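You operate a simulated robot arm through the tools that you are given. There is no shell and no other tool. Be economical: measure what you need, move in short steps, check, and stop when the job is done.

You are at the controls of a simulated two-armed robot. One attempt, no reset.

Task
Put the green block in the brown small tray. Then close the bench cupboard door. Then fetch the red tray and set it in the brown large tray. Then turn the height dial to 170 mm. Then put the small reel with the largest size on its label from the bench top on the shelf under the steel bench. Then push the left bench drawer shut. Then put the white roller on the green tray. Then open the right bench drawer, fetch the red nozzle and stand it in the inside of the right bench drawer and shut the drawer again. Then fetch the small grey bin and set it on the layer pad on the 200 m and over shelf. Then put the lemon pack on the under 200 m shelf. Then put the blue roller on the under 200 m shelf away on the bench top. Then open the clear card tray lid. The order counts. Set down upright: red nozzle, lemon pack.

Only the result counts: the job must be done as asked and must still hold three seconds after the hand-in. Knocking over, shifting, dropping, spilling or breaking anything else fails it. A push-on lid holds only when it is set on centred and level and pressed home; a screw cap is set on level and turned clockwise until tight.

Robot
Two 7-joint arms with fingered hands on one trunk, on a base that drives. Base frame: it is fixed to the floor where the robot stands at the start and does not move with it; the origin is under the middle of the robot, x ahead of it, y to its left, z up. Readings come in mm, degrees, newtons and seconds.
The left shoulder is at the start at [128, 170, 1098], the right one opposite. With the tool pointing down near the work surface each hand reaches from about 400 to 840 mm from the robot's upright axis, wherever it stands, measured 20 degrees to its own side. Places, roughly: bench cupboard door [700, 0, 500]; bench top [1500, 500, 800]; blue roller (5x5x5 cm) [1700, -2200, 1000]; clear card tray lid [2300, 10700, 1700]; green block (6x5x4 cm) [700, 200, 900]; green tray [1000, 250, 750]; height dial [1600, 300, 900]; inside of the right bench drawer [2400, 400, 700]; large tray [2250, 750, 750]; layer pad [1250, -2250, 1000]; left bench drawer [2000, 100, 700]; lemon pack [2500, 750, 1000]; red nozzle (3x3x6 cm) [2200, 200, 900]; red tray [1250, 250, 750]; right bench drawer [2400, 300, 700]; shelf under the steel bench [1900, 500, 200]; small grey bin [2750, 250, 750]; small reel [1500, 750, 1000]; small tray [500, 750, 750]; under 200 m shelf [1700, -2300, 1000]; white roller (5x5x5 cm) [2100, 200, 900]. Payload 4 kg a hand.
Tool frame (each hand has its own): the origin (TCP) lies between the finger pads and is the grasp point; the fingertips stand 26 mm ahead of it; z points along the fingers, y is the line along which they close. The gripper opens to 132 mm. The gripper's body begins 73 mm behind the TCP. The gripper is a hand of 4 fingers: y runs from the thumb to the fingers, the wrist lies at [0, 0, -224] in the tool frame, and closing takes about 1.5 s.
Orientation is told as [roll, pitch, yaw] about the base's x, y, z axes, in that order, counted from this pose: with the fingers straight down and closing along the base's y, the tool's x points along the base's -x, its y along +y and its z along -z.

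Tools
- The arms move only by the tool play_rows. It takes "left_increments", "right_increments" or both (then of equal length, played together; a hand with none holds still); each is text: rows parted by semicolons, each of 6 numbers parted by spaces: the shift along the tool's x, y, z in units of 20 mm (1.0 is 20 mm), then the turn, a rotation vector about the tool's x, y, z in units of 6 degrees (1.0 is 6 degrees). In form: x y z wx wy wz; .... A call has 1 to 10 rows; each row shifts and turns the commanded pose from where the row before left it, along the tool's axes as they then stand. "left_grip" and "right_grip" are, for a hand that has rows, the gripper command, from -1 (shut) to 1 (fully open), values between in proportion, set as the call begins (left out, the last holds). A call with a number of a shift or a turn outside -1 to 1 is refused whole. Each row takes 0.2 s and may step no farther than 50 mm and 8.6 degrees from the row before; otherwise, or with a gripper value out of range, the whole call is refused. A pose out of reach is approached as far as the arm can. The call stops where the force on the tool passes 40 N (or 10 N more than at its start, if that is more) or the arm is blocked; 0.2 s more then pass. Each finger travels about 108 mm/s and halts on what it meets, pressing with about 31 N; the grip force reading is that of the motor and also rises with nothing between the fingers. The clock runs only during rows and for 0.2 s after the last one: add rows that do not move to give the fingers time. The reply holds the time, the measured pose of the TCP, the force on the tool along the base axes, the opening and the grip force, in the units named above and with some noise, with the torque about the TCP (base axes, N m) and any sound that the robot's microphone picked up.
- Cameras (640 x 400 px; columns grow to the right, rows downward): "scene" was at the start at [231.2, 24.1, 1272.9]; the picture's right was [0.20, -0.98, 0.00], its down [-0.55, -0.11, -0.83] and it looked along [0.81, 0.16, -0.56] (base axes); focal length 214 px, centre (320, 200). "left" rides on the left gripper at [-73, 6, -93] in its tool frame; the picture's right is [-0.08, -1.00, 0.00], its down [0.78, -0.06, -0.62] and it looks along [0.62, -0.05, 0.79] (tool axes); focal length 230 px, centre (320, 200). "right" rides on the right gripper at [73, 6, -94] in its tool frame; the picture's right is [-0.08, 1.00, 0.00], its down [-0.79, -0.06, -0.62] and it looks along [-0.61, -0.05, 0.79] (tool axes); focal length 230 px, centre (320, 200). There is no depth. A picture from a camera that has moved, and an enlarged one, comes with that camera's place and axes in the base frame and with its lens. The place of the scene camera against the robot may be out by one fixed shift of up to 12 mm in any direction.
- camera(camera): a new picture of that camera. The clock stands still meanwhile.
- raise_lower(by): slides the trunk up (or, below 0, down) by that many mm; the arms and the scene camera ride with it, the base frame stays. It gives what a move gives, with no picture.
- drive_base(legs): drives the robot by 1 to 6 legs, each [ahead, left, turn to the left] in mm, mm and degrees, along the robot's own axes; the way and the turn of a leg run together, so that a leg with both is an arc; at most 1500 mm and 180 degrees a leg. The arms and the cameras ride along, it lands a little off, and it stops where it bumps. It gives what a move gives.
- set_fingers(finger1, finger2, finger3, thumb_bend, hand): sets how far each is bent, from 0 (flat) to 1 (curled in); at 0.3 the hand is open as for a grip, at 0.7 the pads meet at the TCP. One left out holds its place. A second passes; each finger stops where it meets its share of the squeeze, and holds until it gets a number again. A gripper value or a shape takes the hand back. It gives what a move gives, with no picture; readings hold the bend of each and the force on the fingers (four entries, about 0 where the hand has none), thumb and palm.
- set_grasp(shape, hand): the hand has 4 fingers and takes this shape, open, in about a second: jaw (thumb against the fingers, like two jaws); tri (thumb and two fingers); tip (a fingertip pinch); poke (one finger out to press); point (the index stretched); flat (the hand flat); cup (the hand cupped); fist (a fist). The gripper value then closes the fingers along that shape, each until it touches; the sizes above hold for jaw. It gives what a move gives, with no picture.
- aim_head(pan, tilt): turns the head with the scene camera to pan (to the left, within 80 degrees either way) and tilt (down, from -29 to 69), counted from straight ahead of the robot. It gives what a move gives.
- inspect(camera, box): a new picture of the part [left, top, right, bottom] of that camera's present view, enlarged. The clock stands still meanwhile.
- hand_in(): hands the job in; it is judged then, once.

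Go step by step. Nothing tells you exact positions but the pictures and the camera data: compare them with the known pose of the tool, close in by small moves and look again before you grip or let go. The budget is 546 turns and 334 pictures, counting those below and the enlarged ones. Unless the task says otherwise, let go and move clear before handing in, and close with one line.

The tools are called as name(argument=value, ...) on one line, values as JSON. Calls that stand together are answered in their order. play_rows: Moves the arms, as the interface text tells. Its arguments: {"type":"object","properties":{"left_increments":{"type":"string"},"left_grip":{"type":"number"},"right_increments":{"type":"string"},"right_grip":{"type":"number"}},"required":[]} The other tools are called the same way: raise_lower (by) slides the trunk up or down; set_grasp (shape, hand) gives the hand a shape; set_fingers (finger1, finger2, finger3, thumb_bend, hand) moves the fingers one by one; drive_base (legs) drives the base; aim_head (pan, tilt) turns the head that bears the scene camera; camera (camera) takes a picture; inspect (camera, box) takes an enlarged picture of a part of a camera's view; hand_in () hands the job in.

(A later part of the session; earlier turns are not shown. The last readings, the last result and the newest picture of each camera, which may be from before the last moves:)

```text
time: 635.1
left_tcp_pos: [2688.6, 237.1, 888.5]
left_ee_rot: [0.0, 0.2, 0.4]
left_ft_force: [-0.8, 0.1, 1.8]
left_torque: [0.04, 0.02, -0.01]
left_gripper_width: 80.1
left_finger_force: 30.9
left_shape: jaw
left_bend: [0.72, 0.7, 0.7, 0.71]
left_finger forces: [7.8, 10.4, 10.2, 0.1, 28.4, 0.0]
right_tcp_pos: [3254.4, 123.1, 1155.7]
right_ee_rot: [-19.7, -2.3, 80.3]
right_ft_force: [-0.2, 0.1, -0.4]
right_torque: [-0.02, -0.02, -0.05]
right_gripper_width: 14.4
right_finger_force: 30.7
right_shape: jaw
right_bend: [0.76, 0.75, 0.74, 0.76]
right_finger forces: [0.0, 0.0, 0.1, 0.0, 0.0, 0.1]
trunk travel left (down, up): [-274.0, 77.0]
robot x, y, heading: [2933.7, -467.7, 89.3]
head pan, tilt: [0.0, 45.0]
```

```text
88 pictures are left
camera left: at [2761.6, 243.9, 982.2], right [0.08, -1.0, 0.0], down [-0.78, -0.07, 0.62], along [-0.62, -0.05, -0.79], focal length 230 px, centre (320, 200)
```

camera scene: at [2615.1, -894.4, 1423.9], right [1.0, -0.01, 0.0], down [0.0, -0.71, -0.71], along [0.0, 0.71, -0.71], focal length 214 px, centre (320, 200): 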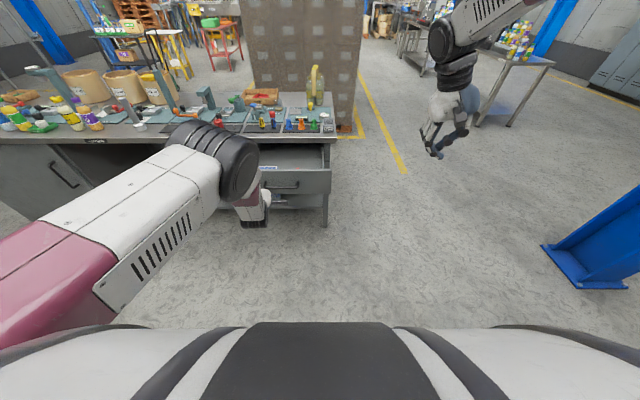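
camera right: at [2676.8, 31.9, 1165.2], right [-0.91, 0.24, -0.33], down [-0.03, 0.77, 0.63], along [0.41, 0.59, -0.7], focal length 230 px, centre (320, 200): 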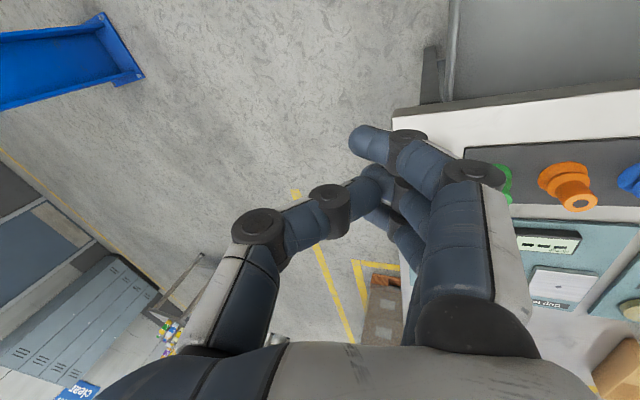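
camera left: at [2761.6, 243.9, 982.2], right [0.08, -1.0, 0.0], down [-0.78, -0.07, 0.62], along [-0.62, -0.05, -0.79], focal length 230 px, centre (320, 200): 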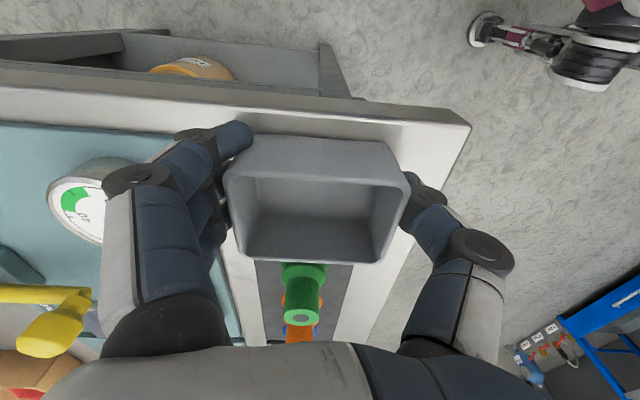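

The bin is gripped firmly at 80 mm. I'll lift it straight up, clear of the green nozzle.

play_rows(left_increments="0 0 -0.3 0 0 0;0 0 -0.5 0 0 0;0 0 -0.8 0 0 0;0 0 -1 0 0 0;0 0 -1 0 0 0;0 0 -1 0 0 0;0 0 -1 0 0 0;0 0 -1 0 0 0;0 0 -1 0 0 0")

camera(camera="left")

```text
time: 637.1
left_tcp_pos: [2687.2, 252.7, 1039.8]
left_ee_rot: [0.0, 0.3, 0.3]
left_ft_force: [-0.2, 0.2, -2.9]
left_torque: [0.02, -0.06, 0.01]
left_gripper_width: 80.2
left_finger_force: 31.2
left_shape: jaw
left_bend: [0.72, 0.7, 0.7, 0.71]
left_finger forces: [7.9, 10.6, 10.4, 0.1, 28.5, 0.1]
left hand out of reach, approached as far as the arm can: row 3, 4, 6, 9
right_tcp_pos: [3255.4, 123.2, 1156.3]
right_ee_rot: [-19.6, -2.2, 80.4]
right_ft_force: [0.0, 0.0, 0.1]
right_torque: [0.0, 0.0, 0.03]
right_gripper_width: 14.7
right_finger_force: 30.8
right_shape: jaw
right_bend: [0.76, 0.75, 0.74, 0.76]
right_finger forces: [0.0, 0.0, 0.0, 0.1, 0.0, 0.1]
trunk travel left (down, up): [-274.0, 77.0]
robot x, y, heading: [2933.0, -462.8, 89.4]
head pan, tilt: [0.0, 45.0]
```

```text
87 pictures are left
camera left: at [2761.4, 259.9, 1133.4], right [0.08, -1.0, 0.0], down [-0.78, -0.07, 0.62], along [-0.62, -0.05, -0.79], focal length 230 px, centre (320, 200)
```

left: 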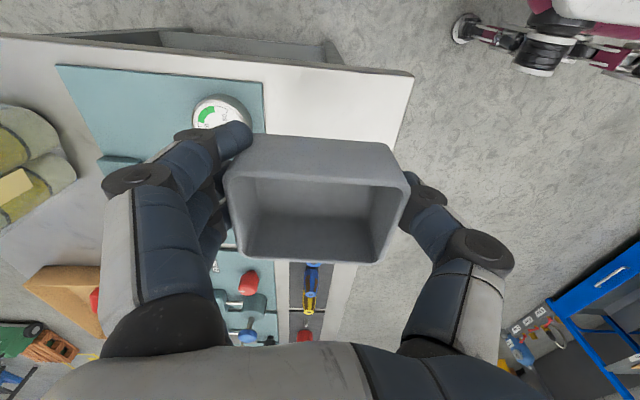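

The bin is held well. I'll back off, turn around, and drive to the rack.

drive_base(legs=[[-350, 0, 0], [0, 0, 180], [0, -1400, 0], [0, -400, 0]])

aim_head(pan=5, tilt=30)

camera(camera="scene")

```text
time: 662.5
left_tcp_pos: [1352.7, -1486.5, 1038.4]
left_ee_rot: [-0.2, 0.1, 179.3]
left_ft_force: [0.8, 0.0, -3.5]
left_torque: [-0.01, 0.02, 0.01]
left_gripper_width: 77.7
left_finger_force: 31.4
left_shape: jaw
left_bend: [0.74, 0.7, 0.7, 0.71]
left_finger forces: [5.9, 11.8, 11.1, 0.0, 26.9, 0.0]
right_tcp_pos: [789.5, -1345.1, 1155.6]
right_ee_rot: [-19.7, -2.3, -100.8]
right_ft_force: [-0.1, -0.1, 0.4]
right_torque: [-0.01, 0.01, 0.01]
right_gripper_width: 14.9
right_finger_force: 30.8
right_shape: jaw
right_bend: [0.76, 0.75, 0.74, 0.76]
right_finger forces: [0.0, 0.0, 0.0, 0.1, 0.0, 0.1]
trunk travel left (down, up): [-274.0, 77.0]
robot x, y, heading: [1120.1, -765.8, -91.7]
head pan, tilt: [0.0, 45.0]
```

```text
time: 663.3
left_tcp_pos: [1353.2, -1486.5, 1039.5]
left_ee_rot: [-0.1, 0.2, 179.3]
left_ft_force: [-0.5, 0.7, -3.3]
left_torque: [-0.02, 0.02, 0.0]
left_gripper_width: 77.8
left_finger_force: 30.8
left_shape: jaw
left_bend: [0.74, 0.7, 0.7, 0.71]
left_finger forces: [6.0, 11.7, 11.2, 0.0, 26.9, 0.1]
right_tcp_pos: [788.9, -1345.9, 1155.5]
right_ee_rot: [-19.7, -2.3, -100.8]
right_ft_force: [0.4, -0.1, 0.0]
right_torque: [0.01, 0.02, 0.01]
right_gripper_width: 14.8
right_finger_force: 30.6
right_shape: jaw
right_bend: [0.76, 0.75, 0.74, 0.76]
right_finger forces: [0.0, 0.1, 0.1, 0.0, 0.0, 0.0]
trunk travel left (down, up): [-274.0, 77.0]
robot x, y, heading: [1119.7, -765.4, -91.6]
head pan, tilt: [5.0, 30.0]
```

```text
86 pictures are left
camera scene: at [1116.1, -894.0, 1446.5], right [-1.0, -0.06, 0.0], down [-0.03, 0.5, -0.87], along [0.05, -0.86, -0.5], focal length 214 px, centre (320, 200)
```

scene: 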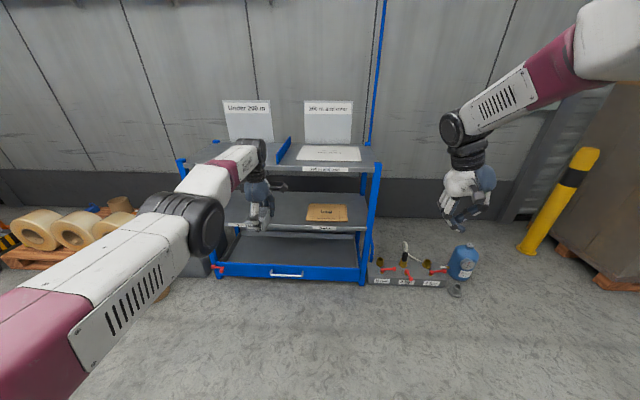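

inspect(camera="scene", box=[170, 90, 400, 250])

```text
2.50 times, centred on (285, 170) of scene
camera zoom: at [1116.1, -894.0, 1446.5], right [-1.0, -0.06, 0.0], down [-0.03, 0.5, -0.87], along [0.05, -0.86, -0.5], focal length 536 px, centre (408, 275)
```

zoom: 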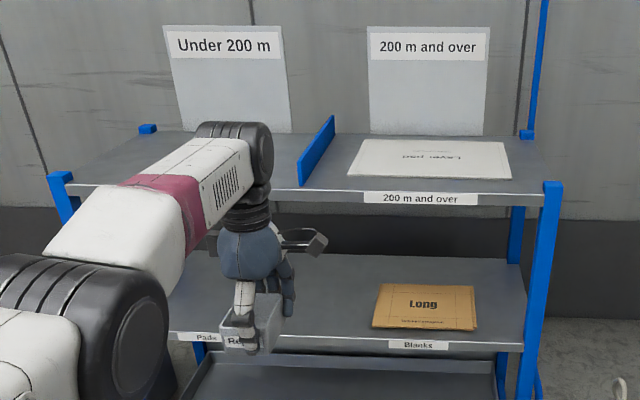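

The layer pad is on the right half of the top shelf ("200 m and over"), at about x 934–1337, y -2142 to -2461. I'll raise the trunk and approach.

raise_lower(by=75)

drive_base(legs=[[0, -200, 1.6], [620, 0, 0]])

camera(camera="left")

camera(camera="scene")

```text
time: 664.4
left_tcp_pos: [1354.5, -1485.5, 1114.0]
left_ee_rot: [0.1, 0.0, 179.2]
left_ft_force: [0.6, -0.8, -3.2]
left_torque: [-0.01, 0.05, 0.0]
left_gripper_width: 77.8
left_finger_force: 30.7
left_shape: jaw
left_bend: [0.74, 0.7, 0.7, 0.71]
left_finger forces: [5.8, 11.5, 11.1, 0.0, 26.9, 0.0]
right_tcp_pos: [789.5, -1344.9, 1230.2]
right_ee_rot: [-19.6, -2.3, -100.8]
right_ft_force: [1.1, -0.5, -1.4]
right_torque: [0.05, 0.04, 0.01]
right_gripper_width: 14.7
right_finger_force: 31.2
right_shape: jaw
right_bend: [0.76, 0.75, 0.74, 0.76]
right_finger forces: [0.1, 0.1, 0.0, 0.1, 0.0, 0.0]
trunk travel left (down, up): [-349.0, 2.0]
robot x, y, heading: [1118.0, -766.4, -91.5]
head pan, tilt: [5.0, 30.0]
```

```text
time: 669.9
left_tcp_pos: [1169.4, -2106.6, 1114.2]
left_ee_rot: [0.1, 0.1, -179.3]
left_ft_force: [0.3, -1.0, -3.2]
left_torque: [0.03, 0.04, -0.02]
left_gripper_width: 77.7
left_finger_force: 30.9
left_shape: jaw
left_bend: [0.74, 0.7, 0.7, 0.71]
left_finger forces: [5.6, 11.7, 11.2, 0.0, 26.8, 0.0]
right_tcp_pos: [602.6, -1981.3, 1231.9]
right_ee_rot: [-19.7, -2.3, -99.4]
right_ft_force: [-0.8, -0.1, -0.1]
right_torque: [0.01, 0.02, -0.01]
right_gripper_width: 14.6
right_finger_force: 30.9
right_shape: jaw
right_bend: [0.76, 0.75, 0.74, 0.76]
right_finger forces: [0.0, 0.1, 0.1, 0.0, 0.0, 0.0]
trunk travel left (down, up): [-349.0, 2.0]
robot x, y, heading: [917.0, -1390.4, -90.3]
head pan, tilt: [5.0, 30.0]
```

```text
84 pictures are left
camera left: at [1097.3, -2112.8, 1208.2], right [-0.09, 1.0, 0.0], down [0.78, 0.07, 0.62], along [0.62, 0.05, -0.79], focal length 230 px, centre (320, 200)
```

left: 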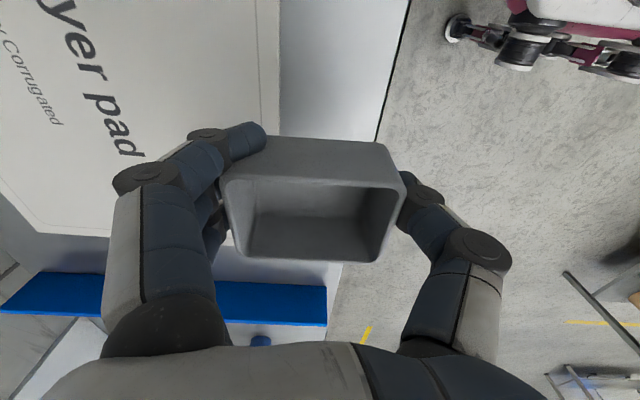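

```text
83 pictures are left
camera scene: at [917.7, -1516.5, 1521.3], right [-1.0, -0.08, 0.0], down [-0.04, 0.5, -0.87], along [0.07, -0.86, -0.5], focal length 214 px, centre (320, 200)
```

scene: 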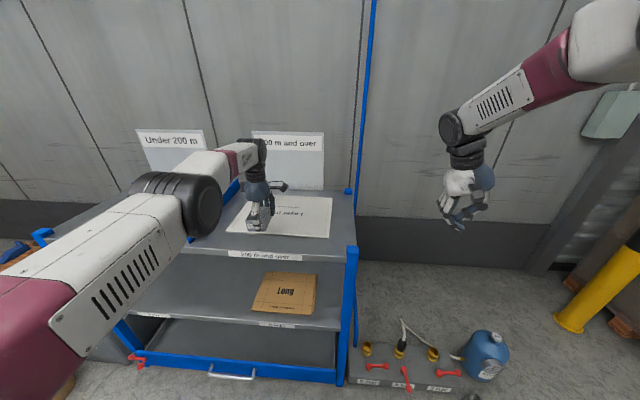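

The pad's front edge is at y≈-2146. I'll go 128 mm further in and lower onto it slowly.

drive_base(legs=[[128, 0, 0]])

play_rows(left_increments="0 0 0.8 0 0 0;0 0 0.8 0 0 0;0 0 0.6 0 0 0")

camera(camera="left")

inspect(camera="scene", box=[180, 130, 380, 270])

```text
time: 671.2
left_tcp_pos: [1170.2, -2233.1, 1114.3]
left_ee_rot: [0.0, 0.1, -179.1]
left_ft_force: [0.7, 0.0, -2.5]
left_torque: [0.05, 0.06, 0.0]
left_gripper_width: 77.7
left_finger_force: 31.2
left_shape: jaw
left_bend: [0.74, 0.7, 0.7, 0.71]
left_finger forces: [5.6, 11.7, 11.2, 0.0, 27.1, 0.0]
right_tcp_pos: [601.0, -2107.7, 1230.8]
right_ee_rot: [-19.7, -2.3, -99.3]
right_ft_force: [0.2, 0.0, 0.6]
right_torque: [0.05, -0.01, -0.02]
right_gripper_width: 14.8
right_finger_force: 30.8
right_shape: jaw
right_bend: [0.76, 0.75, 0.74, 0.76]
right_finger forces: [0.1, 0.1, 0.0, 0.0, 0.1, 0.1]
trunk travel left (down, up): [-349.0, 2.0]
robot x, y, heading: [918.1, -1519.0, -90.3]
head pan, tilt: [5.0, 30.0]
```

```text
time: 672.0
left_tcp_pos: [1169.1, -2231.9, 1070.8]
left_ee_rot: [0.3, 0.0, -179.3]
left_ft_force: [-0.3, -0.8, -2.9]
left_torque: [-0.02, 0.06, -0.04]
left_gripper_width: 77.6
left_finger_force: 31.0
left_shape: jaw
left_bend: [0.74, 0.7, 0.7, 0.71]
left_finger forces: [5.5, 11.7, 11.1, 0.1, 27.0, 0.0]
right_tcp_pos: [601.0, -2106.6, 1231.4]
right_ee_rot: [-19.8, -2.4, -99.3]
right_ft_force: [0.3, 0.1, 0.6]
right_torque: [-0.03, -0.01, -0.01]
right_gripper_width: 14.7
right_finger_force: 31.0
right_shape: jaw
right_bend: [0.76, 0.75, 0.74, 0.76]
right_finger forces: [0.0, 0.0, 0.0, 0.0, 0.1, 0.0]
trunk travel left (down, up): [-349.0, 2.0]
robot x, y, heading: [916.9, -1517.3, -90.0]
head pan, tilt: [5.0, 30.0]
```

```text
82 pictures are left
camera left: at [1097.3, -2237.5, 1164.9], right [-0.09, 1.0, 0.0], down [0.78, 0.07, 0.62], along [0.62, 0.05, -0.79], focal length 230 px, centre (320, 200)
```

left: 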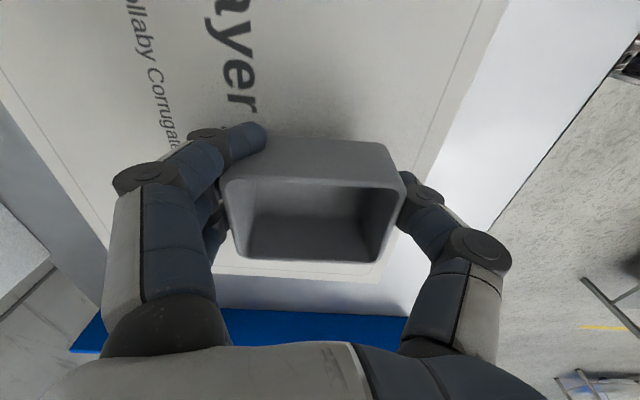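

```text
2.86 times, centred on (280, 200) of scene
camera zoom: at [917.3, -1642.4, 1521.4], right [-1.0, -0.08, 0.0], down [-0.04, 0.5, -0.87], along [0.07, -0.86, -0.5], focal length 613 px, centre (434, 200)
```

zoom: 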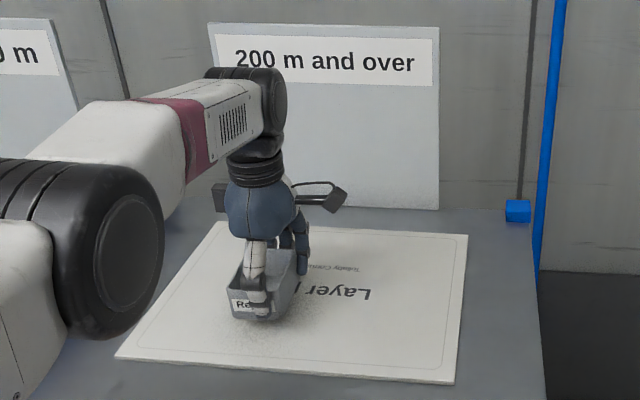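

play_rows(left_increments="0 0 0.5 0 0 0;0 0 0.4 0 0 0;0 0 0.25 0 0 0;0 0 0.25 0 0 0;0 0 0.2 0 0 0")

inspect(camera="scene", box=[180, 130, 380, 270])

```text
time: 673.2
left_tcp_pos: [1168.1, -2229.7, 1044.4]
left_ee_rot: [0.6, 0.1, -179.2]
left_ft_force: [0.3, -1.1, 26.5]
left_torque: [0.03, -0.16, 0.01]
left_gripper_width: 77.4
left_finger_force: 30.8
left_shape: jaw
left_bend: [0.74, 0.7, 0.7, 0.73]
left_finger forces: [7.8, 12.4, 12.0, 0.0, 29.7, 0.1]
left hand out of reach, approached as far as the arm can: row 3
right_tcp_pos: [600.4, -2105.3, 1232.3]
right_ee_rot: [-19.6, -2.4, -99.3]
right_ft_force: [0.0, -0.5, -1.0]
right_torque: [0.02, 0.0, 0.01]
right_gripper_width: 14.7
right_finger_force: 30.9
right_shape: jaw
right_bend: [0.76, 0.75, 0.74, 0.76]
right_finger forces: [0.0, 0.1, 0.1, 0.0, 0.0, 0.0]
trunk travel left (down, up): [-349.0, 2.0]
robot x, y, heading: [916.2, -1517.0, -89.8]
head pan, tilt: [5.0, 30.0]
```

```text
2.86 times, centred on (280, 200) of scene
camera zoom: at [916.2, -1639.5, 1521.9], right [-1.0, -0.08, 0.0], down [-0.04, 0.5, -0.87], along [0.07, -0.86, -0.5], focal length 613 px, centre (434, 200)
```

zoom: 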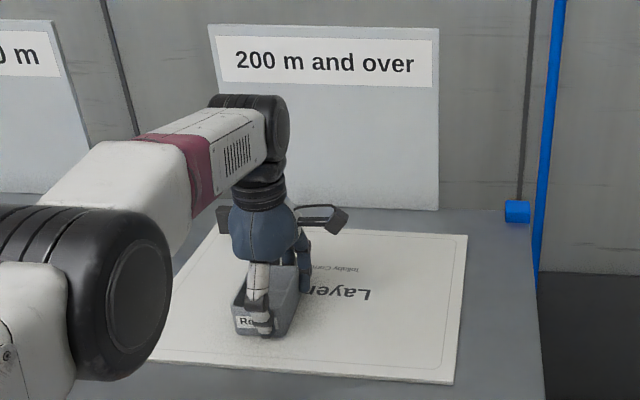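

Contact with the pad. I'll ease up slightly, release and lift away.

play_rows(left_increments="0 0 -0.1 0 0 0;0 0 0 0 0 0;0 0 0 0 0 0;0 0 0 0 0 0;0 0 0 0 0 0", left_grip=0.7)

play_rows(left_increments="0 0 -0.4 0 0 0;0 0 -0.6 0 0 0;0 0 -0.8 0 0 0;0 0 -1 0 0 0;0 0 -1 0 0 0")

camera(camera="left")

```text
time: 674.4
left_tcp_pos: [1171.1, -2228.9, 1041.6]
left_ee_rot: [0.0, 0.1, -179.2]
left_ft_force: [0.1, -0.4, -0.2]
left_torque: [0.0, -0.03, 0.0]
left_gripper_width: 112.0
left_finger_force: 0.1
left_shape: jaw
left_bend: [0.54, 0.54, 0.54, 0.5]
left_finger forces: [0.0, 0.0, 0.1, 0.0, 0.1, 0.0]
right_tcp_pos: [601.6, -2107.0, 1230.9]
right_ee_rot: [-19.6, -2.3, -99.3]
right_ft_force: [0.6, 0.3, 0.4]
right_torque: [-0.01, 0.02, -0.02]
right_gripper_width: 14.5
right_finger_force: 31.0
right_shape: jaw
right_bend: [0.76, 0.75, 0.74, 0.76]
right_finger forces: [0.1, 0.0, 0.0, 0.0, 0.0, 0.0]
trunk travel left (down, up): [-349.0, 2.0]
robot x, y, heading: [915.4, -1518.9, -90.4]
head pan, tilt: [5.0, 30.0]
```

```text
time: 675.6
left_tcp_pos: [1169.9, -2228.9, 1117.5]
left_ee_rot: [0.0, 0.2, -179.3]
left_ft_force: [0.7, 0.5, -0.3]
left_torque: [-0.02, -0.03, -0.03]
left_gripper_width: 111.9
left_finger_force: 0.0
left_shape: jaw
left_bend: [0.54, 0.54, 0.54, 0.5]
left_finger forces: [0.0, 0.0, 0.0, 0.0, 0.1, 0.1]
right_tcp_pos: [600.8, -2109.0, 1231.5]
right_ee_rot: [-19.6, -2.3, -99.3]
right_ft_force: [-0.1, -0.5, 0.1]
right_torque: [0.04, 0.01, 0.03]
right_gripper_width: 14.8
right_finger_force: 30.9
right_shape: jaw
right_bend: [0.76, 0.75, 0.74, 0.76]
right_finger forces: [0.0, 0.0, 0.0, 0.1, 0.1, 0.0]
trunk travel left (down, up): [-349.0, 2.0]
robot x, y, heading: [914.7, -1520.9, -90.0]
head pan, tilt: [5.0, 30.0]
```

```text
79 pictures are left
camera left: at [1096.9, -2234.8, 1211.4], right [-0.09, 1.0, 0.0], down [0.78, 0.07, 0.62], along [0.62, 0.05, -0.79], focal length 230 px, centre (320, 200)
```

left: 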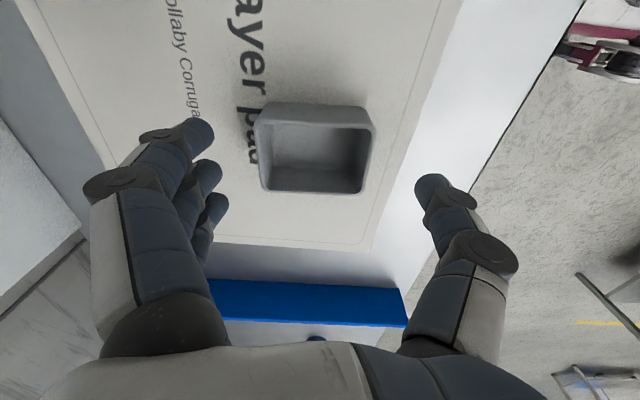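

Task 9 is done: the bin sits on the layer pad. Next is the lemon pack on the bench's right-back corner. I'll approach from the bench's right end and pinch its carry strap.

drive_base(legs=[[-650, 0, 0], [0, 1400, 0], [0, 1150, 0], [0, 0, -90], [0, -1490, 0]])

aim_head(pan=0, tilt=25)

camera(camera="scene")

```text
time: 717.8
left_tcp_pos: [2750.8, 351.4, 1117.0]
left_ee_rot: [0.1, 0.2, 90.9]
left_ft_force: [0.4, -0.3, 0.5]
left_torque: [0.0, 0.0, 0.0]
left_gripper_width: 112.0
left_finger_force: 0.0
left_shape: jaw
left_bend: [0.54, 0.54, 0.54, 0.5]
left_finger forces: [0.0, 0.0, 0.0, 0.1, 0.1, 0.0]
right_tcp_pos: [2870.0, 919.8, 1231.3]
right_ee_rot: [-19.8, -2.3, 170.7]
right_ft_force: [-0.4, 0.7, -0.7]
right_torque: [0.01, 0.0, 0.01]
right_gripper_width: 14.8
right_finger_force: 31.2
right_shape: jaw
right_bend: [0.76, 0.75, 0.74, 0.76]
right_finger forces: [0.0, 0.0, 0.0, 0.1, 0.0, 0.0]
trunk travel left (down, up): [-349.0, 2.0]
robot x, y, heading: [3457.5, 604.8, 180.1]
head pan, tilt: [5.0, 30.0]
```

```text
time: 718.4
left_tcp_pos: [2751.3, 351.7, 1116.7]
left_ee_rot: [0.0, 0.2, 90.9]
left_ft_force: [0.0, 0.2, 0.1]
left_torque: [0.01, 0.03, -0.01]
left_gripper_width: 111.8
left_finger_force: 0.0
left_shape: jaw
left_bend: [0.54, 0.54, 0.54, 0.5]
left_finger forces: [0.1, 0.0, 0.0, 0.0, 0.0, 0.0]
right_tcp_pos: [2870.7, 918.3, 1231.7]
right_ee_rot: [-19.7, -2.1, 170.8]
right_ft_force: [0.1, -0.2, -0.3]
right_torque: [0.01, -0.02, -0.04]
right_gripper_width: 14.6
right_finger_force: 31.2
right_shape: jaw
right_bend: [0.76, 0.75, 0.74, 0.76]
right_finger forces: [0.0, 0.0, 0.0, 0.1, 0.0, 0.1]
trunk travel left (down, up): [-349.0, 2.0]
robot x, y, heading: [3458.1, 602.1, 180.0]
head pan, tilt: [0.0, 25.0]
```

```text
78 pictures are left
camera scene: at [3320.3, 611.7, 1529.3], right [0.0, 1.0, 0.0], down [0.42, 0.0, -0.91], along [-0.91, 0.0, -0.42], focal length 214 px, centre (320, 200)
```

scene: 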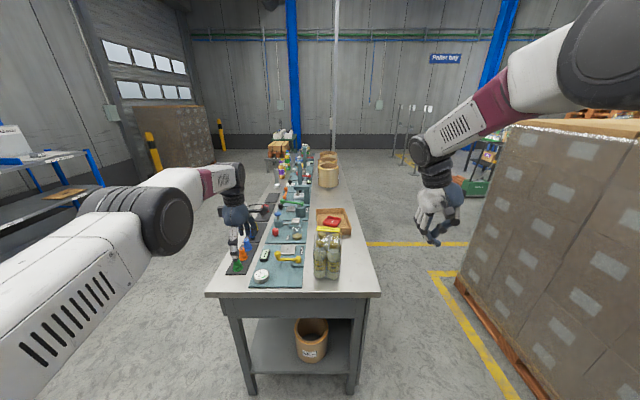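

inspect(camera="scene", box=[270, 210, 380, 300])

```text
4.44 times, centred on (325, 255) of scene
camera zoom: at [3320.3, 611.7, 1529.3], right [0.0, 1.0, 0.0], down [0.42, 0.0, -0.91], along [-0.91, 0.0, -0.42], focal length 953 px, centre (298, -44)
```

zoom: 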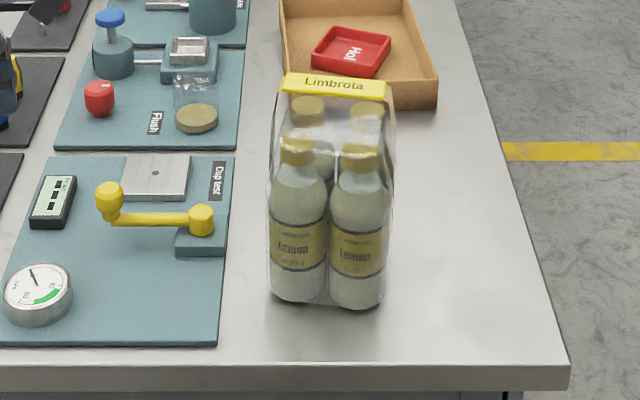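

The strap is a flat yellow band about 38 mm wide, running along y, at about (2577, 646, z≈1055). I'll align over it at height and then look down.

drive_base(legs=[[0, -293, 0], [160, 0, 0]])

camera(camera="left")

```text
time: 722.6
left_tcp_pos: [2589.6, 641.9, 1116.4]
left_ee_rot: [0.0, 0.2, 90.8]
left_ft_force: [-1.0, 0.5, -0.3]
left_torque: [0.0, 0.0, 0.03]
left_gripper_width: 112.0
left_finger_force: 0.0
left_shape: jaw
left_bend: [0.54, 0.54, 0.54, 0.5]
left_finger forces: [0.1, 0.0, 0.1, 0.1, 0.0, 0.0]
right_tcp_pos: [2712.6, 1209.7, 1229.9]
right_ee_rot: [-19.7, -2.2, 170.7]
right_ft_force: [-0.1, 0.3, -0.4]
right_torque: [-0.02, -0.01, -0.03]
right_gripper_width: 14.8
right_finger_force: 31.2
right_shape: jaw
right_bend: [0.76, 0.75, 0.74, 0.76]
right_finger forces: [0.0, 0.0, 0.0, 0.1, 0.1, 0.0]
trunk travel left (down, up): [-349.0, 2.0]
robot x, y, heading: [3302.1, 893.6, 179.9]
head pan, tilt: [0.0, 25.0]
```

```text
76 pictures are left
camera left: at [2585.3, 714.4, 1210.6], right [1.0, 0.09, 0.0], down [0.07, -0.78, 0.62], along [0.06, -0.62, -0.79], focal length 230 px, centre (320, 200)
```

left: 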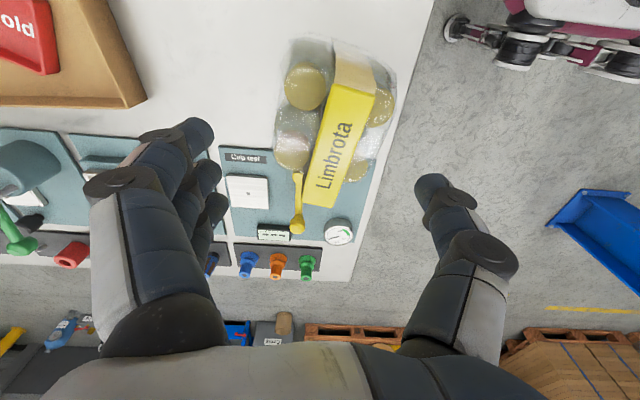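

The band's centre is about (2603, 640), turned about 7°. I'll align, narrow the grip and descend around it.

play_rows(left_increments="0 -0.35 0 0 0 0.6;0 -0.3 0 0 0 0.6;0 0 0 0 0 0;0 0 0.6 0 0 0;0 0 0.6 0 0 0", left_grip=0)

camera(camera="left")

inspect(camera="scene", box=[200, 180, 330, 300])

```text
time: 723.8
left_tcp_pos: [2605.7, 640.3, 1094.4]
left_ee_rot: [0.2, 0.3, 83.6]
left_ft_force: [0.7, 0.6, 0.4]
left_torque: [0.01, 0.01, -0.04]
left_gripper_width: 66.9
left_finger_force: 0.2
left_shape: jaw
left_bend: [0.73, 0.73, 0.73, 0.7]
left_finger forces: [0.0, 0.0, 0.0, 0.0, 0.0, 0.0]
right_tcp_pos: [2713.0, 1208.9, 1230.8]
right_ee_rot: [-19.7, -2.3, 170.8]
right_ft_force: [0.5, 0.7, -0.8]
right_torque: [-0.02, 0.01, 0.02]
right_gripper_width: 14.6
right_finger_force: 30.5
right_shape: jaw
right_bend: [0.76, 0.75, 0.74, 0.76]
right_finger forces: [0.1, 0.1, 0.1, 0.1, 0.1, 0.1]
trunk travel left (down, up): [-349.0, 2.0]
robot x, y, heading: [3302.1, 894.8, 179.8]
head pan, tilt: [0.0, 25.0]
```

```text
75 pictures are left
camera left: at [2608.3, 714.2, 1187.3], right [1.0, -0.03, 0.0], down [-0.03, -0.79, 0.62], along [-0.02, -0.62, -0.79], focal length 230 px, centre (320, 200)
```

left: 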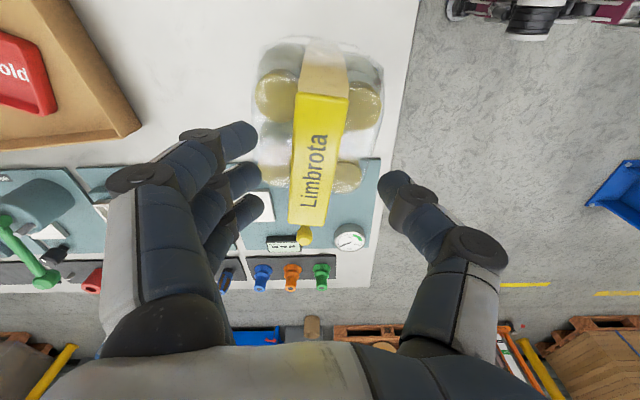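

```text
3.33 times, centred on (265, 240) of scene
camera zoom: at [3161.7, 901.6, 1529.3], right [0.0, 1.0, 0.0], down [0.42, 0.0, -0.91], along [-0.91, 0.0, -0.42], focal length 715 px, centre (503, 67)
```

zoom: 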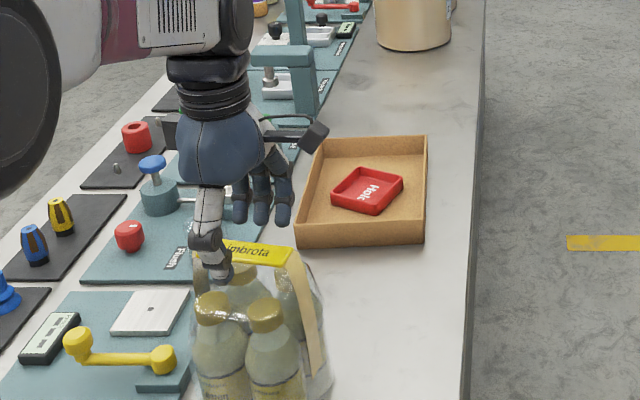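

play_rows(left_increments="-0.4 0.08 0.5 0 0 0;0 0 0.5 0 0 0;0 0 0.4 0 0 0")

camera(camera="left")

```text
time: 724.6
left_tcp_pos: [2605.0, 649.6, 1065.2]
left_ee_rot: [0.1, 0.2, 83.6]
left_ft_force: [0.0, -0.4, -0.4]
left_torque: [-0.05, 0.01, 0.01]
left_gripper_width: 67.0
left_finger_force: 0.0
left_shape: jaw
left_bend: [0.73, 0.73, 0.73, 0.7]
left_finger forces: [0.0, 0.0, 0.1, 0.0, 0.0, 0.0]
right_tcp_pos: [2712.9, 1209.1, 1230.4]
right_ee_rot: [-19.6, -2.3, 170.8]
right_ft_force: [0.1, 0.2, -0.1]
right_torque: [0.03, -0.05, 0.0]
right_gripper_width: 14.7
right_finger_force: 31.6
right_shape: jaw
right_bend: [0.76, 0.75, 0.74, 0.76]
right_finger forces: [0.0, 0.1, 0.0, 0.0, 0.0, 0.1]
trunk travel left (down, up): [-349.0, 2.0]
robot x, y, heading: [3303.3, 893.5, 179.9]
head pan, tilt: [0.0, 25.0]
```

```text
73 pictures are left
camera left: at [2607.7, 722.7, 1158.7], right [1.0, -0.03, 0.0], down [-0.02, -0.79, 0.62], along [-0.02, -0.62, -0.79], focal length 230 px, centre (320, 200)
```

left: 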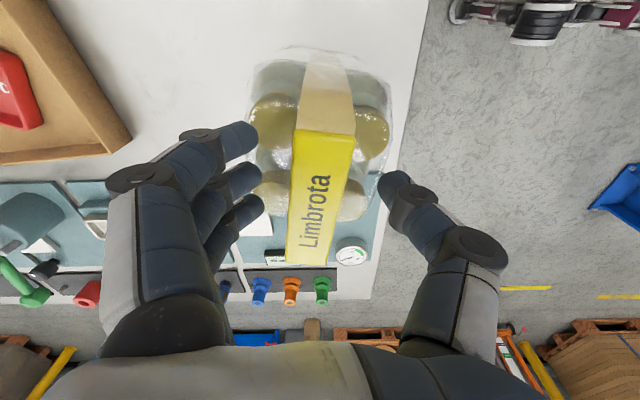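

The band is exactly at the grasp point now. I'll lower 5 mm and close.

play_rows(left_increments="0 0.08 0.25 0 0 0;0 0 0 0 0 0")

play_rows(left_increments="0 0 0 0 0 0;0 0 0 0 0 0;0 0 0 0 0 0;0 0 0 0 0 0;0 0 0 0 0 0", left_grip=-0.9)

play_rows(left_increments="0 0 -0.2 0 0 0;0 0 -0.3 0 0 0;0 0 -0.4 0 0 0;0 0 0 0 0 0")

camera(camera="left")

```text
time: 725.2
left_tcp_pos: [2603.1, 649.8, 1059.7]
left_ee_rot: [0.2, 0.1, 83.6]
left_ft_force: [0.6, 0.5, -0.2]
left_torque: [0.05, 0.0, 0.03]
left_gripper_width: 66.8
left_finger_force: 0.0
left_shape: jaw
left_bend: [0.73, 0.73, 0.73, 0.7]
left_finger forces: [0.1, 0.1, 0.0, 0.1, 0.0, 0.0]
right_tcp_pos: [2712.2, 1208.8, 1230.9]
right_ee_rot: [-19.6, -2.4, 170.7]
right_ft_force: [0.4, 0.3, 0.0]
right_torque: [-0.02, 0.0, 0.03]
right_gripper_width: 14.7
right_finger_force: 30.7
right_shape: jaw
right_bend: [0.76, 0.75, 0.74, 0.76]
right_finger forces: [0.1, 0.0, 0.0, 0.0, 0.0, 0.0]
trunk travel left (down, up): [-349.0, 2.0]
robot x, y, heading: [3300.4, 895.0, 179.8]
head pan, tilt: [0.0, 25.0]
```

```text
time: 726.4
left_tcp_pos: [2602.6, 648.1, 1059.9]
left_ee_rot: [0.1, 0.2, 83.6]
left_ft_force: [2.1, -0.1, 0.5]
left_torque: [-0.01, -0.02, -0.02]
left_gripper_width: 7.1
left_finger_force: 0.1
left_shape: jaw
left_bend: [0.71, 0.71, 0.71, 0.7]
left_finger forces: [0.0, 0.0, 0.1, 0.0, 1.5, 0.0]
right_tcp_pos: [2712.7, 1209.0, 1231.3]
right_ee_rot: [-19.7, -2.3, 170.8]
right_ft_force: [0.6, -0.1, 0.0]
right_torque: [0.0, 0.0, -0.05]
right_gripper_width: 14.8
right_finger_force: 31.2
right_shape: jaw
right_bend: [0.76, 0.75, 0.74, 0.76]
right_finger forces: [0.0, 0.0, 0.0, 0.1, 0.1, 0.0]
trunk travel left (down, up): [-349.0, 2.0]
robot x, y, heading: [3303.0, 892.4, 180.0]
head pan, tilt: [0.0, 25.0]
```

```text
time: 727.4
left_tcp_pos: [2601.9, 648.6, 1076.6]
left_ee_rot: [0.0, 0.0, 83.6]
left_ft_force: [0.0, -0.3, -11.4]
left_torque: [0.07, -0.14, -0.03]
left_gripper_width: 6.9
left_finger_force: 0.0
left_shape: jaw
left_bend: [0.71, 0.7, 0.69, 0.7]
left_finger forces: [1.8, 2.7, 3.7, 0.0, 3.4, 0.0]
right_tcp_pos: [2711.0, 1208.6, 1231.3]
right_ee_rot: [-19.6, -2.2, 170.8]
right_ft_force: [0.9, 0.0, 0.1]
right_torque: [0.0, 0.06, 0.0]
right_gripper_width: 14.6
right_finger_force: 30.7
right_shape: jaw
right_bend: [0.76, 0.75, 0.74, 0.76]
right_finger forces: [0.0, 0.0, 0.0, 0.1, 0.1, 0.0]
trunk travel left (down, up): [-349.0, 2.0]
robot x, y, heading: [3302.5, 895.7, 179.9]
head pan, tilt: [0.0, 25.0]
```

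```text
72 pictures are left
camera left: at [2604.4, 721.7, 1170.9], right [1.0, -0.03, 0.0], down [-0.03, -0.79, 0.62], along [-0.02, -0.62, -0.79], focal length 230 px, centre (320, 200)
```

left: 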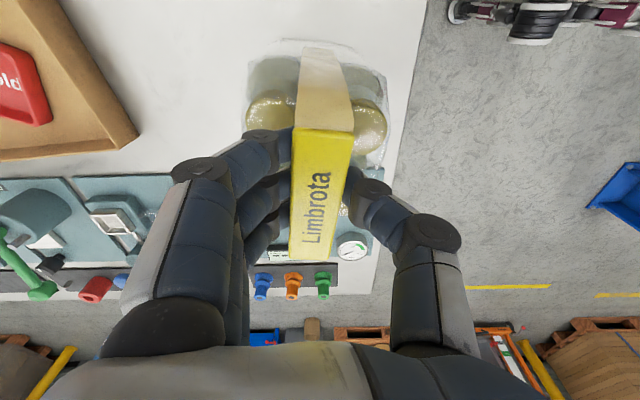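

The fingers have closed under the strap, a secure hook, and the pack's weight of about 11 N is on the hand. I'll lift further.

play_rows(left_increments="0 0 -0.5 0 0 0;0 0 -0.6 0 0 0;0 0 -0.8 0 0 0;0 0 -0.8 0 0 0")

inspect(camera="scene", box=[200, 180, 330, 300])

```text
time: 728.4
left_tcp_pos: [2601.1, 649.7, 1130.1]
left_ee_rot: [0.1, 0.2, 83.6]
left_ft_force: [-0.1, -0.4, -11.9]
left_torque: [0.04, -0.07, -0.02]
left_gripper_width: 7.0
left_finger_force: 0.0
left_shape: jaw
left_bend: [0.71, 0.7, 0.69, 0.7]
left_finger forces: [1.4, 2.6, 3.6, 0.0, 4.1, 0.0]
right_tcp_pos: [2710.8, 1208.3, 1229.7]
right_ee_rot: [-19.8, -2.2, 170.8]
right_ft_force: [-0.2, -0.3, -0.2]
right_torque: [0.0, -0.03, 0.05]
right_gripper_width: 14.8
right_finger_force: 30.4
right_shape: jaw
right_bend: [0.76, 0.75, 0.74, 0.76]
right_finger forces: [0.0, 0.0, 0.0, 0.0, 0.0, 0.0]
trunk travel left (down, up): [-349.0, 2.0]
robot x, y, heading: [3302.2, 897.7, 179.9]
head pan, tilt: [0.0, 25.0]
```

```text
3.33 times, centred on (265, 240) of scene
camera zoom: at [3160.7, 901.4, 1529.2], right [0.0, 1.0, 0.0], down [0.42, 0.0, -0.91], along [-0.91, 0.0, -0.42], focal length 715 px, centre (503, 67)
```

zoom: 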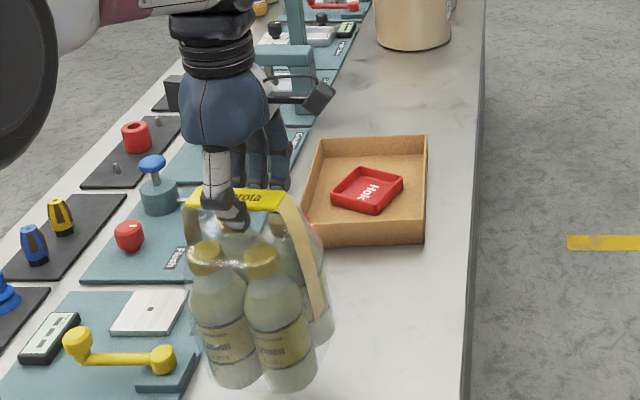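

The pack hangs nearly level. I'll back out and drive to the rack's "Under 200 m" side.

drive_base(legs=[[-350, 0, 0], [0, 1450, 0], [0, 250, 0], [0, 0, 90], [0, -1450, 0], [0, -750, 0]])

aim_head(pan=12, tilt=25)

camera(camera="scene")

```text
time: 768.5
left_tcp_pos: [1710.4, -1530.4, 1130.6]
left_ee_rot: [0.0, 0.1, 174.8]
left_ft_force: [-1.5, 0.5, -10.8]
left_torque: [0.13, 0.01, 0.04]
left_gripper_width: 7.3
left_finger_force: 0.0
left_shape: jaw
left_bend: [0.7, 0.7, 0.69, 0.7]
left_finger forces: [2.3, 3.2, 3.5, 0.1, 4.7, 0.0]
right_tcp_pos: [1150.0, -1432.8, 1231.3]
right_ee_rot: [-19.7, -2.2, -98.1]
right_ft_force: [-0.2, 0.1, 0.8]
right_torque: [-0.03, -0.01, 0.0]
right_gripper_width: 14.8
right_finger_force: 30.9
right_shape: jaw
right_bend: [0.76, 0.75, 0.74, 0.76]
right_finger forces: [0.1, 0.0, 0.1, 0.0, 0.0, 0.0]
trunk travel left (down, up): [-349.0, 2.0]
robot x, y, heading: [1453.0, -835.1, -89.0]
head pan, tilt: [0.0, 25.0]
```

```text
time: 769.3
left_tcp_pos: [1711.5, -1530.7, 1130.4]
left_ee_rot: [0.0, 0.1, 174.9]
left_ft_force: [-0.2, -0.4, -11.6]
left_torque: [0.14, 0.04, 0.01]
left_gripper_width: 7.3
left_finger_force: 0.0
left_shape: jaw
left_bend: [0.7, 0.7, 0.69, 0.7]
left_finger forces: [2.3, 3.2, 3.6, 0.0, 4.6, 0.0]
right_tcp_pos: [1150.0, -1432.1, 1230.7]
right_ee_rot: [-19.7, -2.2, -98.1]
right_ft_force: [-0.6, -0.3, -0.5]
right_torque: [0.02, -0.01, 0.01]
right_gripper_width: 14.8
right_finger_force: 31.4
right_shape: jaw
right_bend: [0.76, 0.75, 0.74, 0.76]
right_finger forces: [0.1, 0.0, 0.0, 0.0, 0.0, 0.1]
trunk travel left (down, up): [-349.0, 2.0]
robot x, y, heading: [1449.0, -834.8, -89.0]
head pan, tilt: [12.0, 25.0]
```

```text
70 pictures are left
camera scene: at [1466.8, -961.4, 1529.2], right [-0.97, -0.22, 0.0], down [-0.1, 0.41, -0.91], along [0.2, -0.88, -0.42], focal length 214 px, centre (320, 200)
```

scene: 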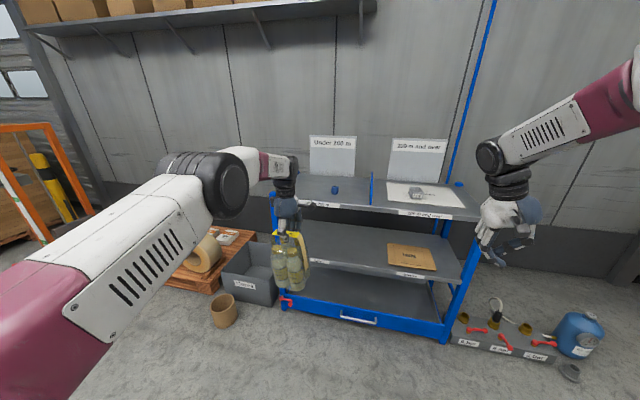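

inspect(camera="scene", box=[240, 130, 490, 240])

```text
2.56 times, centred on (365, 185) of scene
camera zoom: at [1466.8, -961.4, 1529.2], right [-0.97, -0.22, 0.0], down [-0.1, 0.41, -0.91], along [0.2, -0.88, -0.42], focal length 549 px, centre (205, 238)
```

zoom: 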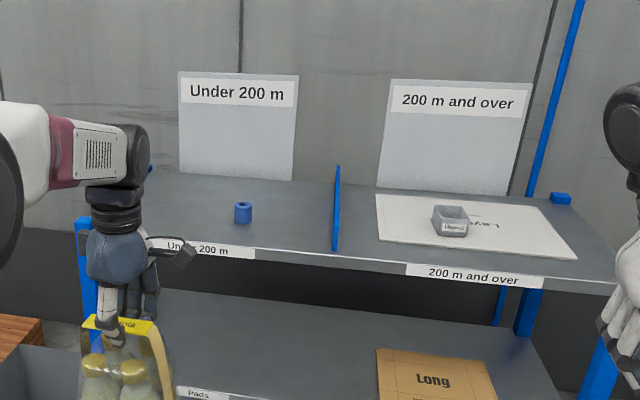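

The blue roller is at about (1649, -2175). The pack will go to its left, at about (1800, -2240). I'll raise the hand so that the pack clears the shelf.

play_rows(left_increments="0 0 -0.8 0 0 0;0 0 -0.9 0 0 0;0 0 -0.9 0 0 0;0 0 -0.9 0 0 0;0 0 -0.9 0 0 0;0 0 -0.9 0 0 0;0 0 -0.9 0 0 0")

drive_base(legs=[[0, 89, -1], [450, 0, 0]])

camera(camera="scene")

```text
time: 770.9
left_tcp_pos: [1712.2, -1530.8, 1256.3]
left_ee_rot: [-0.1, 0.0, 174.8]
left_ft_force: [-0.1, 1.0, -11.4]
left_torque: [0.1, 0.06, 0.02]
left_gripper_width: 7.6
left_finger_force: 0.1
left_shape: jaw
left_bend: [0.7, 0.7, 0.69, 0.7]
left_finger forces: [2.3, 3.1, 3.6, 0.0, 5.0, 0.0]
right_tcp_pos: [1149.2, -1434.4, 1231.6]
right_ee_rot: [-19.7, -2.1, -98.1]
right_ft_force: [-0.2, -0.2, -0.1]
right_torque: [-0.01, -0.01, -0.01]
right_gripper_width: 14.9
right_finger_force: 31.4
right_shape: jaw
right_bend: [0.76, 0.75, 0.74, 0.76]
right_finger forces: [0.0, 0.0, 0.0, 0.0, 0.0, 0.0]
trunk travel left (down, up): [-349.0, 2.0]
robot x, y, heading: [1451.5, -835.6, -88.9]
head pan, tilt: [12.0, 25.0]
```

```text
time: 774.6
left_tcp_pos: [1791.3, -1985.3, 1254.2]
left_ee_rot: [0.0, 0.0, 173.9]
left_ft_force: [1.4, 0.2, -11.6]
left_torque: [0.17, 0.04, -0.02]
left_gripper_width: 7.7
left_finger_force: 0.1
left_shape: jaw
left_bend: [0.7, 0.69, 0.69, 0.7]
left_finger forces: [2.7, 3.6, 3.8, 0.0, 5.2, 0.1]
right_tcp_pos: [1231.3, -1879.8, 1229.6]
right_ee_rot: [-19.7, -2.2, -98.9]
right_ft_force: [0.2, -0.4, -0.2]
right_torque: [0.0, 0.0, 0.01]
right_gripper_width: 14.8
right_finger_force: 30.9
right_shape: jaw
right_bend: [0.76, 0.75, 0.74, 0.76]
right_finger forces: [0.0, 0.0, 0.1, 0.0, 0.0, 0.0]
trunk travel left (down, up): [-349.0, 2.0]
robot x, y, heading: [1542.6, -1289.1, -89.7]
head pan, tilt: [12.0, 25.0]
```

```text
68 pictures are left
camera scene: at [1555.2, -1412.8, 1529.2], right [-0.98, -0.21, 0.0], down [-0.09, 0.41, -0.91], along [0.19, -0.89, -0.42], focal length 214 px, centre (320, 200)
```

scene: 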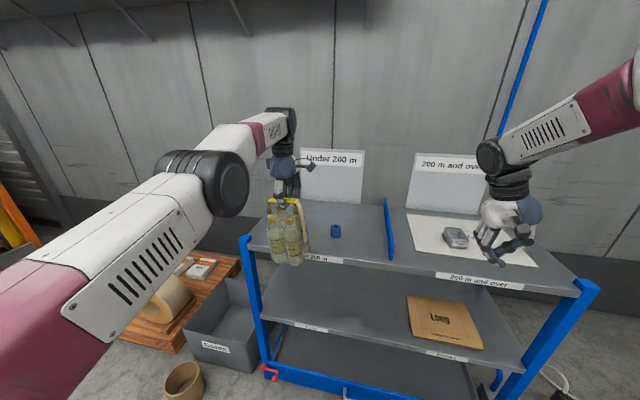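

The pack is above shelf level. I'll go forward to y≈-2240.

drive_base(legs=[[252, 0, 0]])

inspect(camera="scene", box=[220, 120, 420, 280])

camera(camera="left")

```text
time: 776.5
left_tcp_pos: [1793.5, -2238.3, 1255.2]
left_ee_rot: [0.0, 0.1, 174.0]
left_ft_force: [-0.2, 0.0, -10.8]
left_torque: [0.15, 0.04, 0.01]
left_gripper_width: 7.9
left_finger_force: 0.1
left_shape: jaw
left_bend: [0.7, 0.69, 0.69, 0.69]
left_finger forces: [3.0, 3.5, 4.0, 0.1, 5.5, 0.0]
right_tcp_pos: [1233.7, -2131.5, 1230.6]
right_ee_rot: [-19.7, -2.2, -98.9]
right_ft_force: [0.2, 0.3, -0.4]
right_torque: [-0.01, -0.01, 0.01]
right_gripper_width: 14.7
right_finger_force: 31.4
right_shape: jaw
right_bend: [0.76, 0.75, 0.74, 0.76]
right_finger forces: [0.0, 0.0, 0.0, 0.0, 0.1, 0.1]
trunk travel left (down, up): [-349.0, 2.0]
robot x, y, heading: [1544.0, -1539.0, -89.7]
head pan, tilt: [12.0, 25.0]
```

```text
2.50 times, centred on (320, 200) of scene
camera zoom: at [1556.3, -1665.8, 1529.2], right [-0.98, -0.21, 0.0], down [-0.09, 0.41, -0.91], along [0.19, -0.89, -0.42], focal length 536 px, centre (320, 200)
```

zoom: 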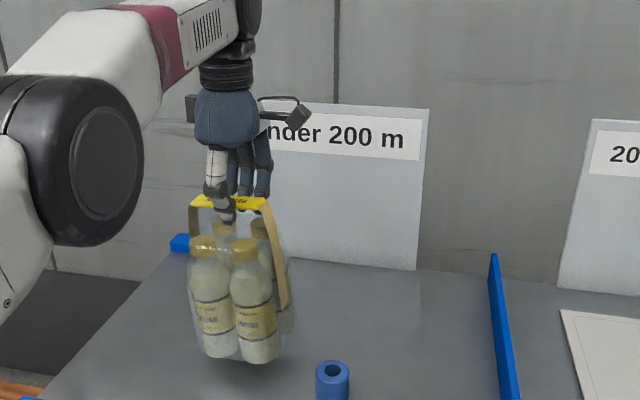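

```text
66 pictures are left
camera left: at [1721.1, -2236.3, 1348.6], right [0.03, 1.0, 0.0], down [0.79, -0.02, 0.62], along [0.62, -0.02, -0.79], focal length 230 px, centre (320, 200)
```

left: 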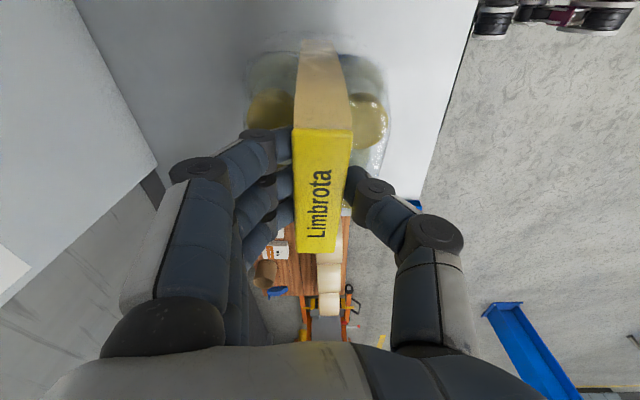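

The spot is clear. I'll lower the pack gently onto the shelf.

play_rows(left_increments="0 0 0.6 0 0 0;0 0 0.5 0 0 0;0 0 0.3 0 0 0;0 0 0.2 0 0 0;0 0 0.2 0 0 0;0 0 0.2 0 0 0")

inspect(camera="scene", box=[220, 120, 420, 280])

```text
time: 777.9
left_tcp_pos: [1794.0, -2237.0, 1215.6]
left_ee_rot: [0.1, 0.2, 174.1]
left_ft_force: [-1.3, 0.1, -1.0]
left_torque: [0.05, -0.01, -0.01]
left_gripper_width: 7.7
left_finger_force: 0.1
left_shape: jaw
left_bend: [0.7, 0.7, 0.71, 0.7]
left_finger forces: [1.1, 0.9, 0.9, 0.0, 2.4, 0.0]
right_tcp_pos: [1233.0, -2130.6, 1231.8]
right_ee_rot: [-19.6, -2.3, -98.7]
right_ft_force: [-0.6, -0.8, 0.7]
right_torque: [0.01, 0.01, -0.01]
right_gripper_width: 14.7
right_finger_force: 30.6
right_shape: jaw
right_bend: [0.76, 0.75, 0.74, 0.76]
right_finger forces: [0.1, 0.0, 0.0, 0.0, 0.1, 0.1]
trunk travel left (down, up): [-349.0, 2.0]
robot x, y, heading: [1540.9, -1539.5, -89.9]
head pan, tilt: [12.0, 25.0]
```

```text
2.50 times, centred on (320, 200) of scene
camera zoom: at [1555.8, -1664.0, 1529.4], right [-0.98, -0.21, 0.0], down [-0.09, 0.41, -0.91], along [0.19, -0.89, -0.42], focal length 536 px, centre (320, 200)
```

zoom: 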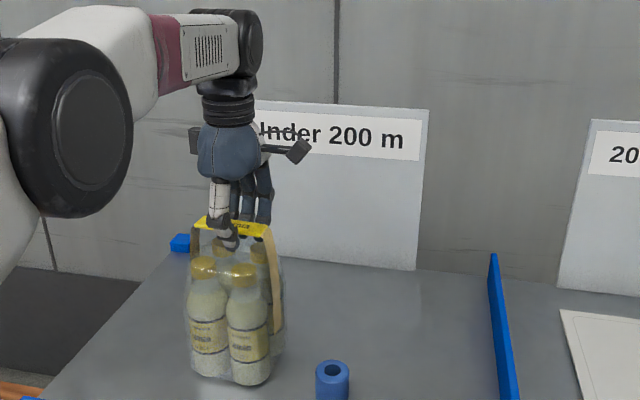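

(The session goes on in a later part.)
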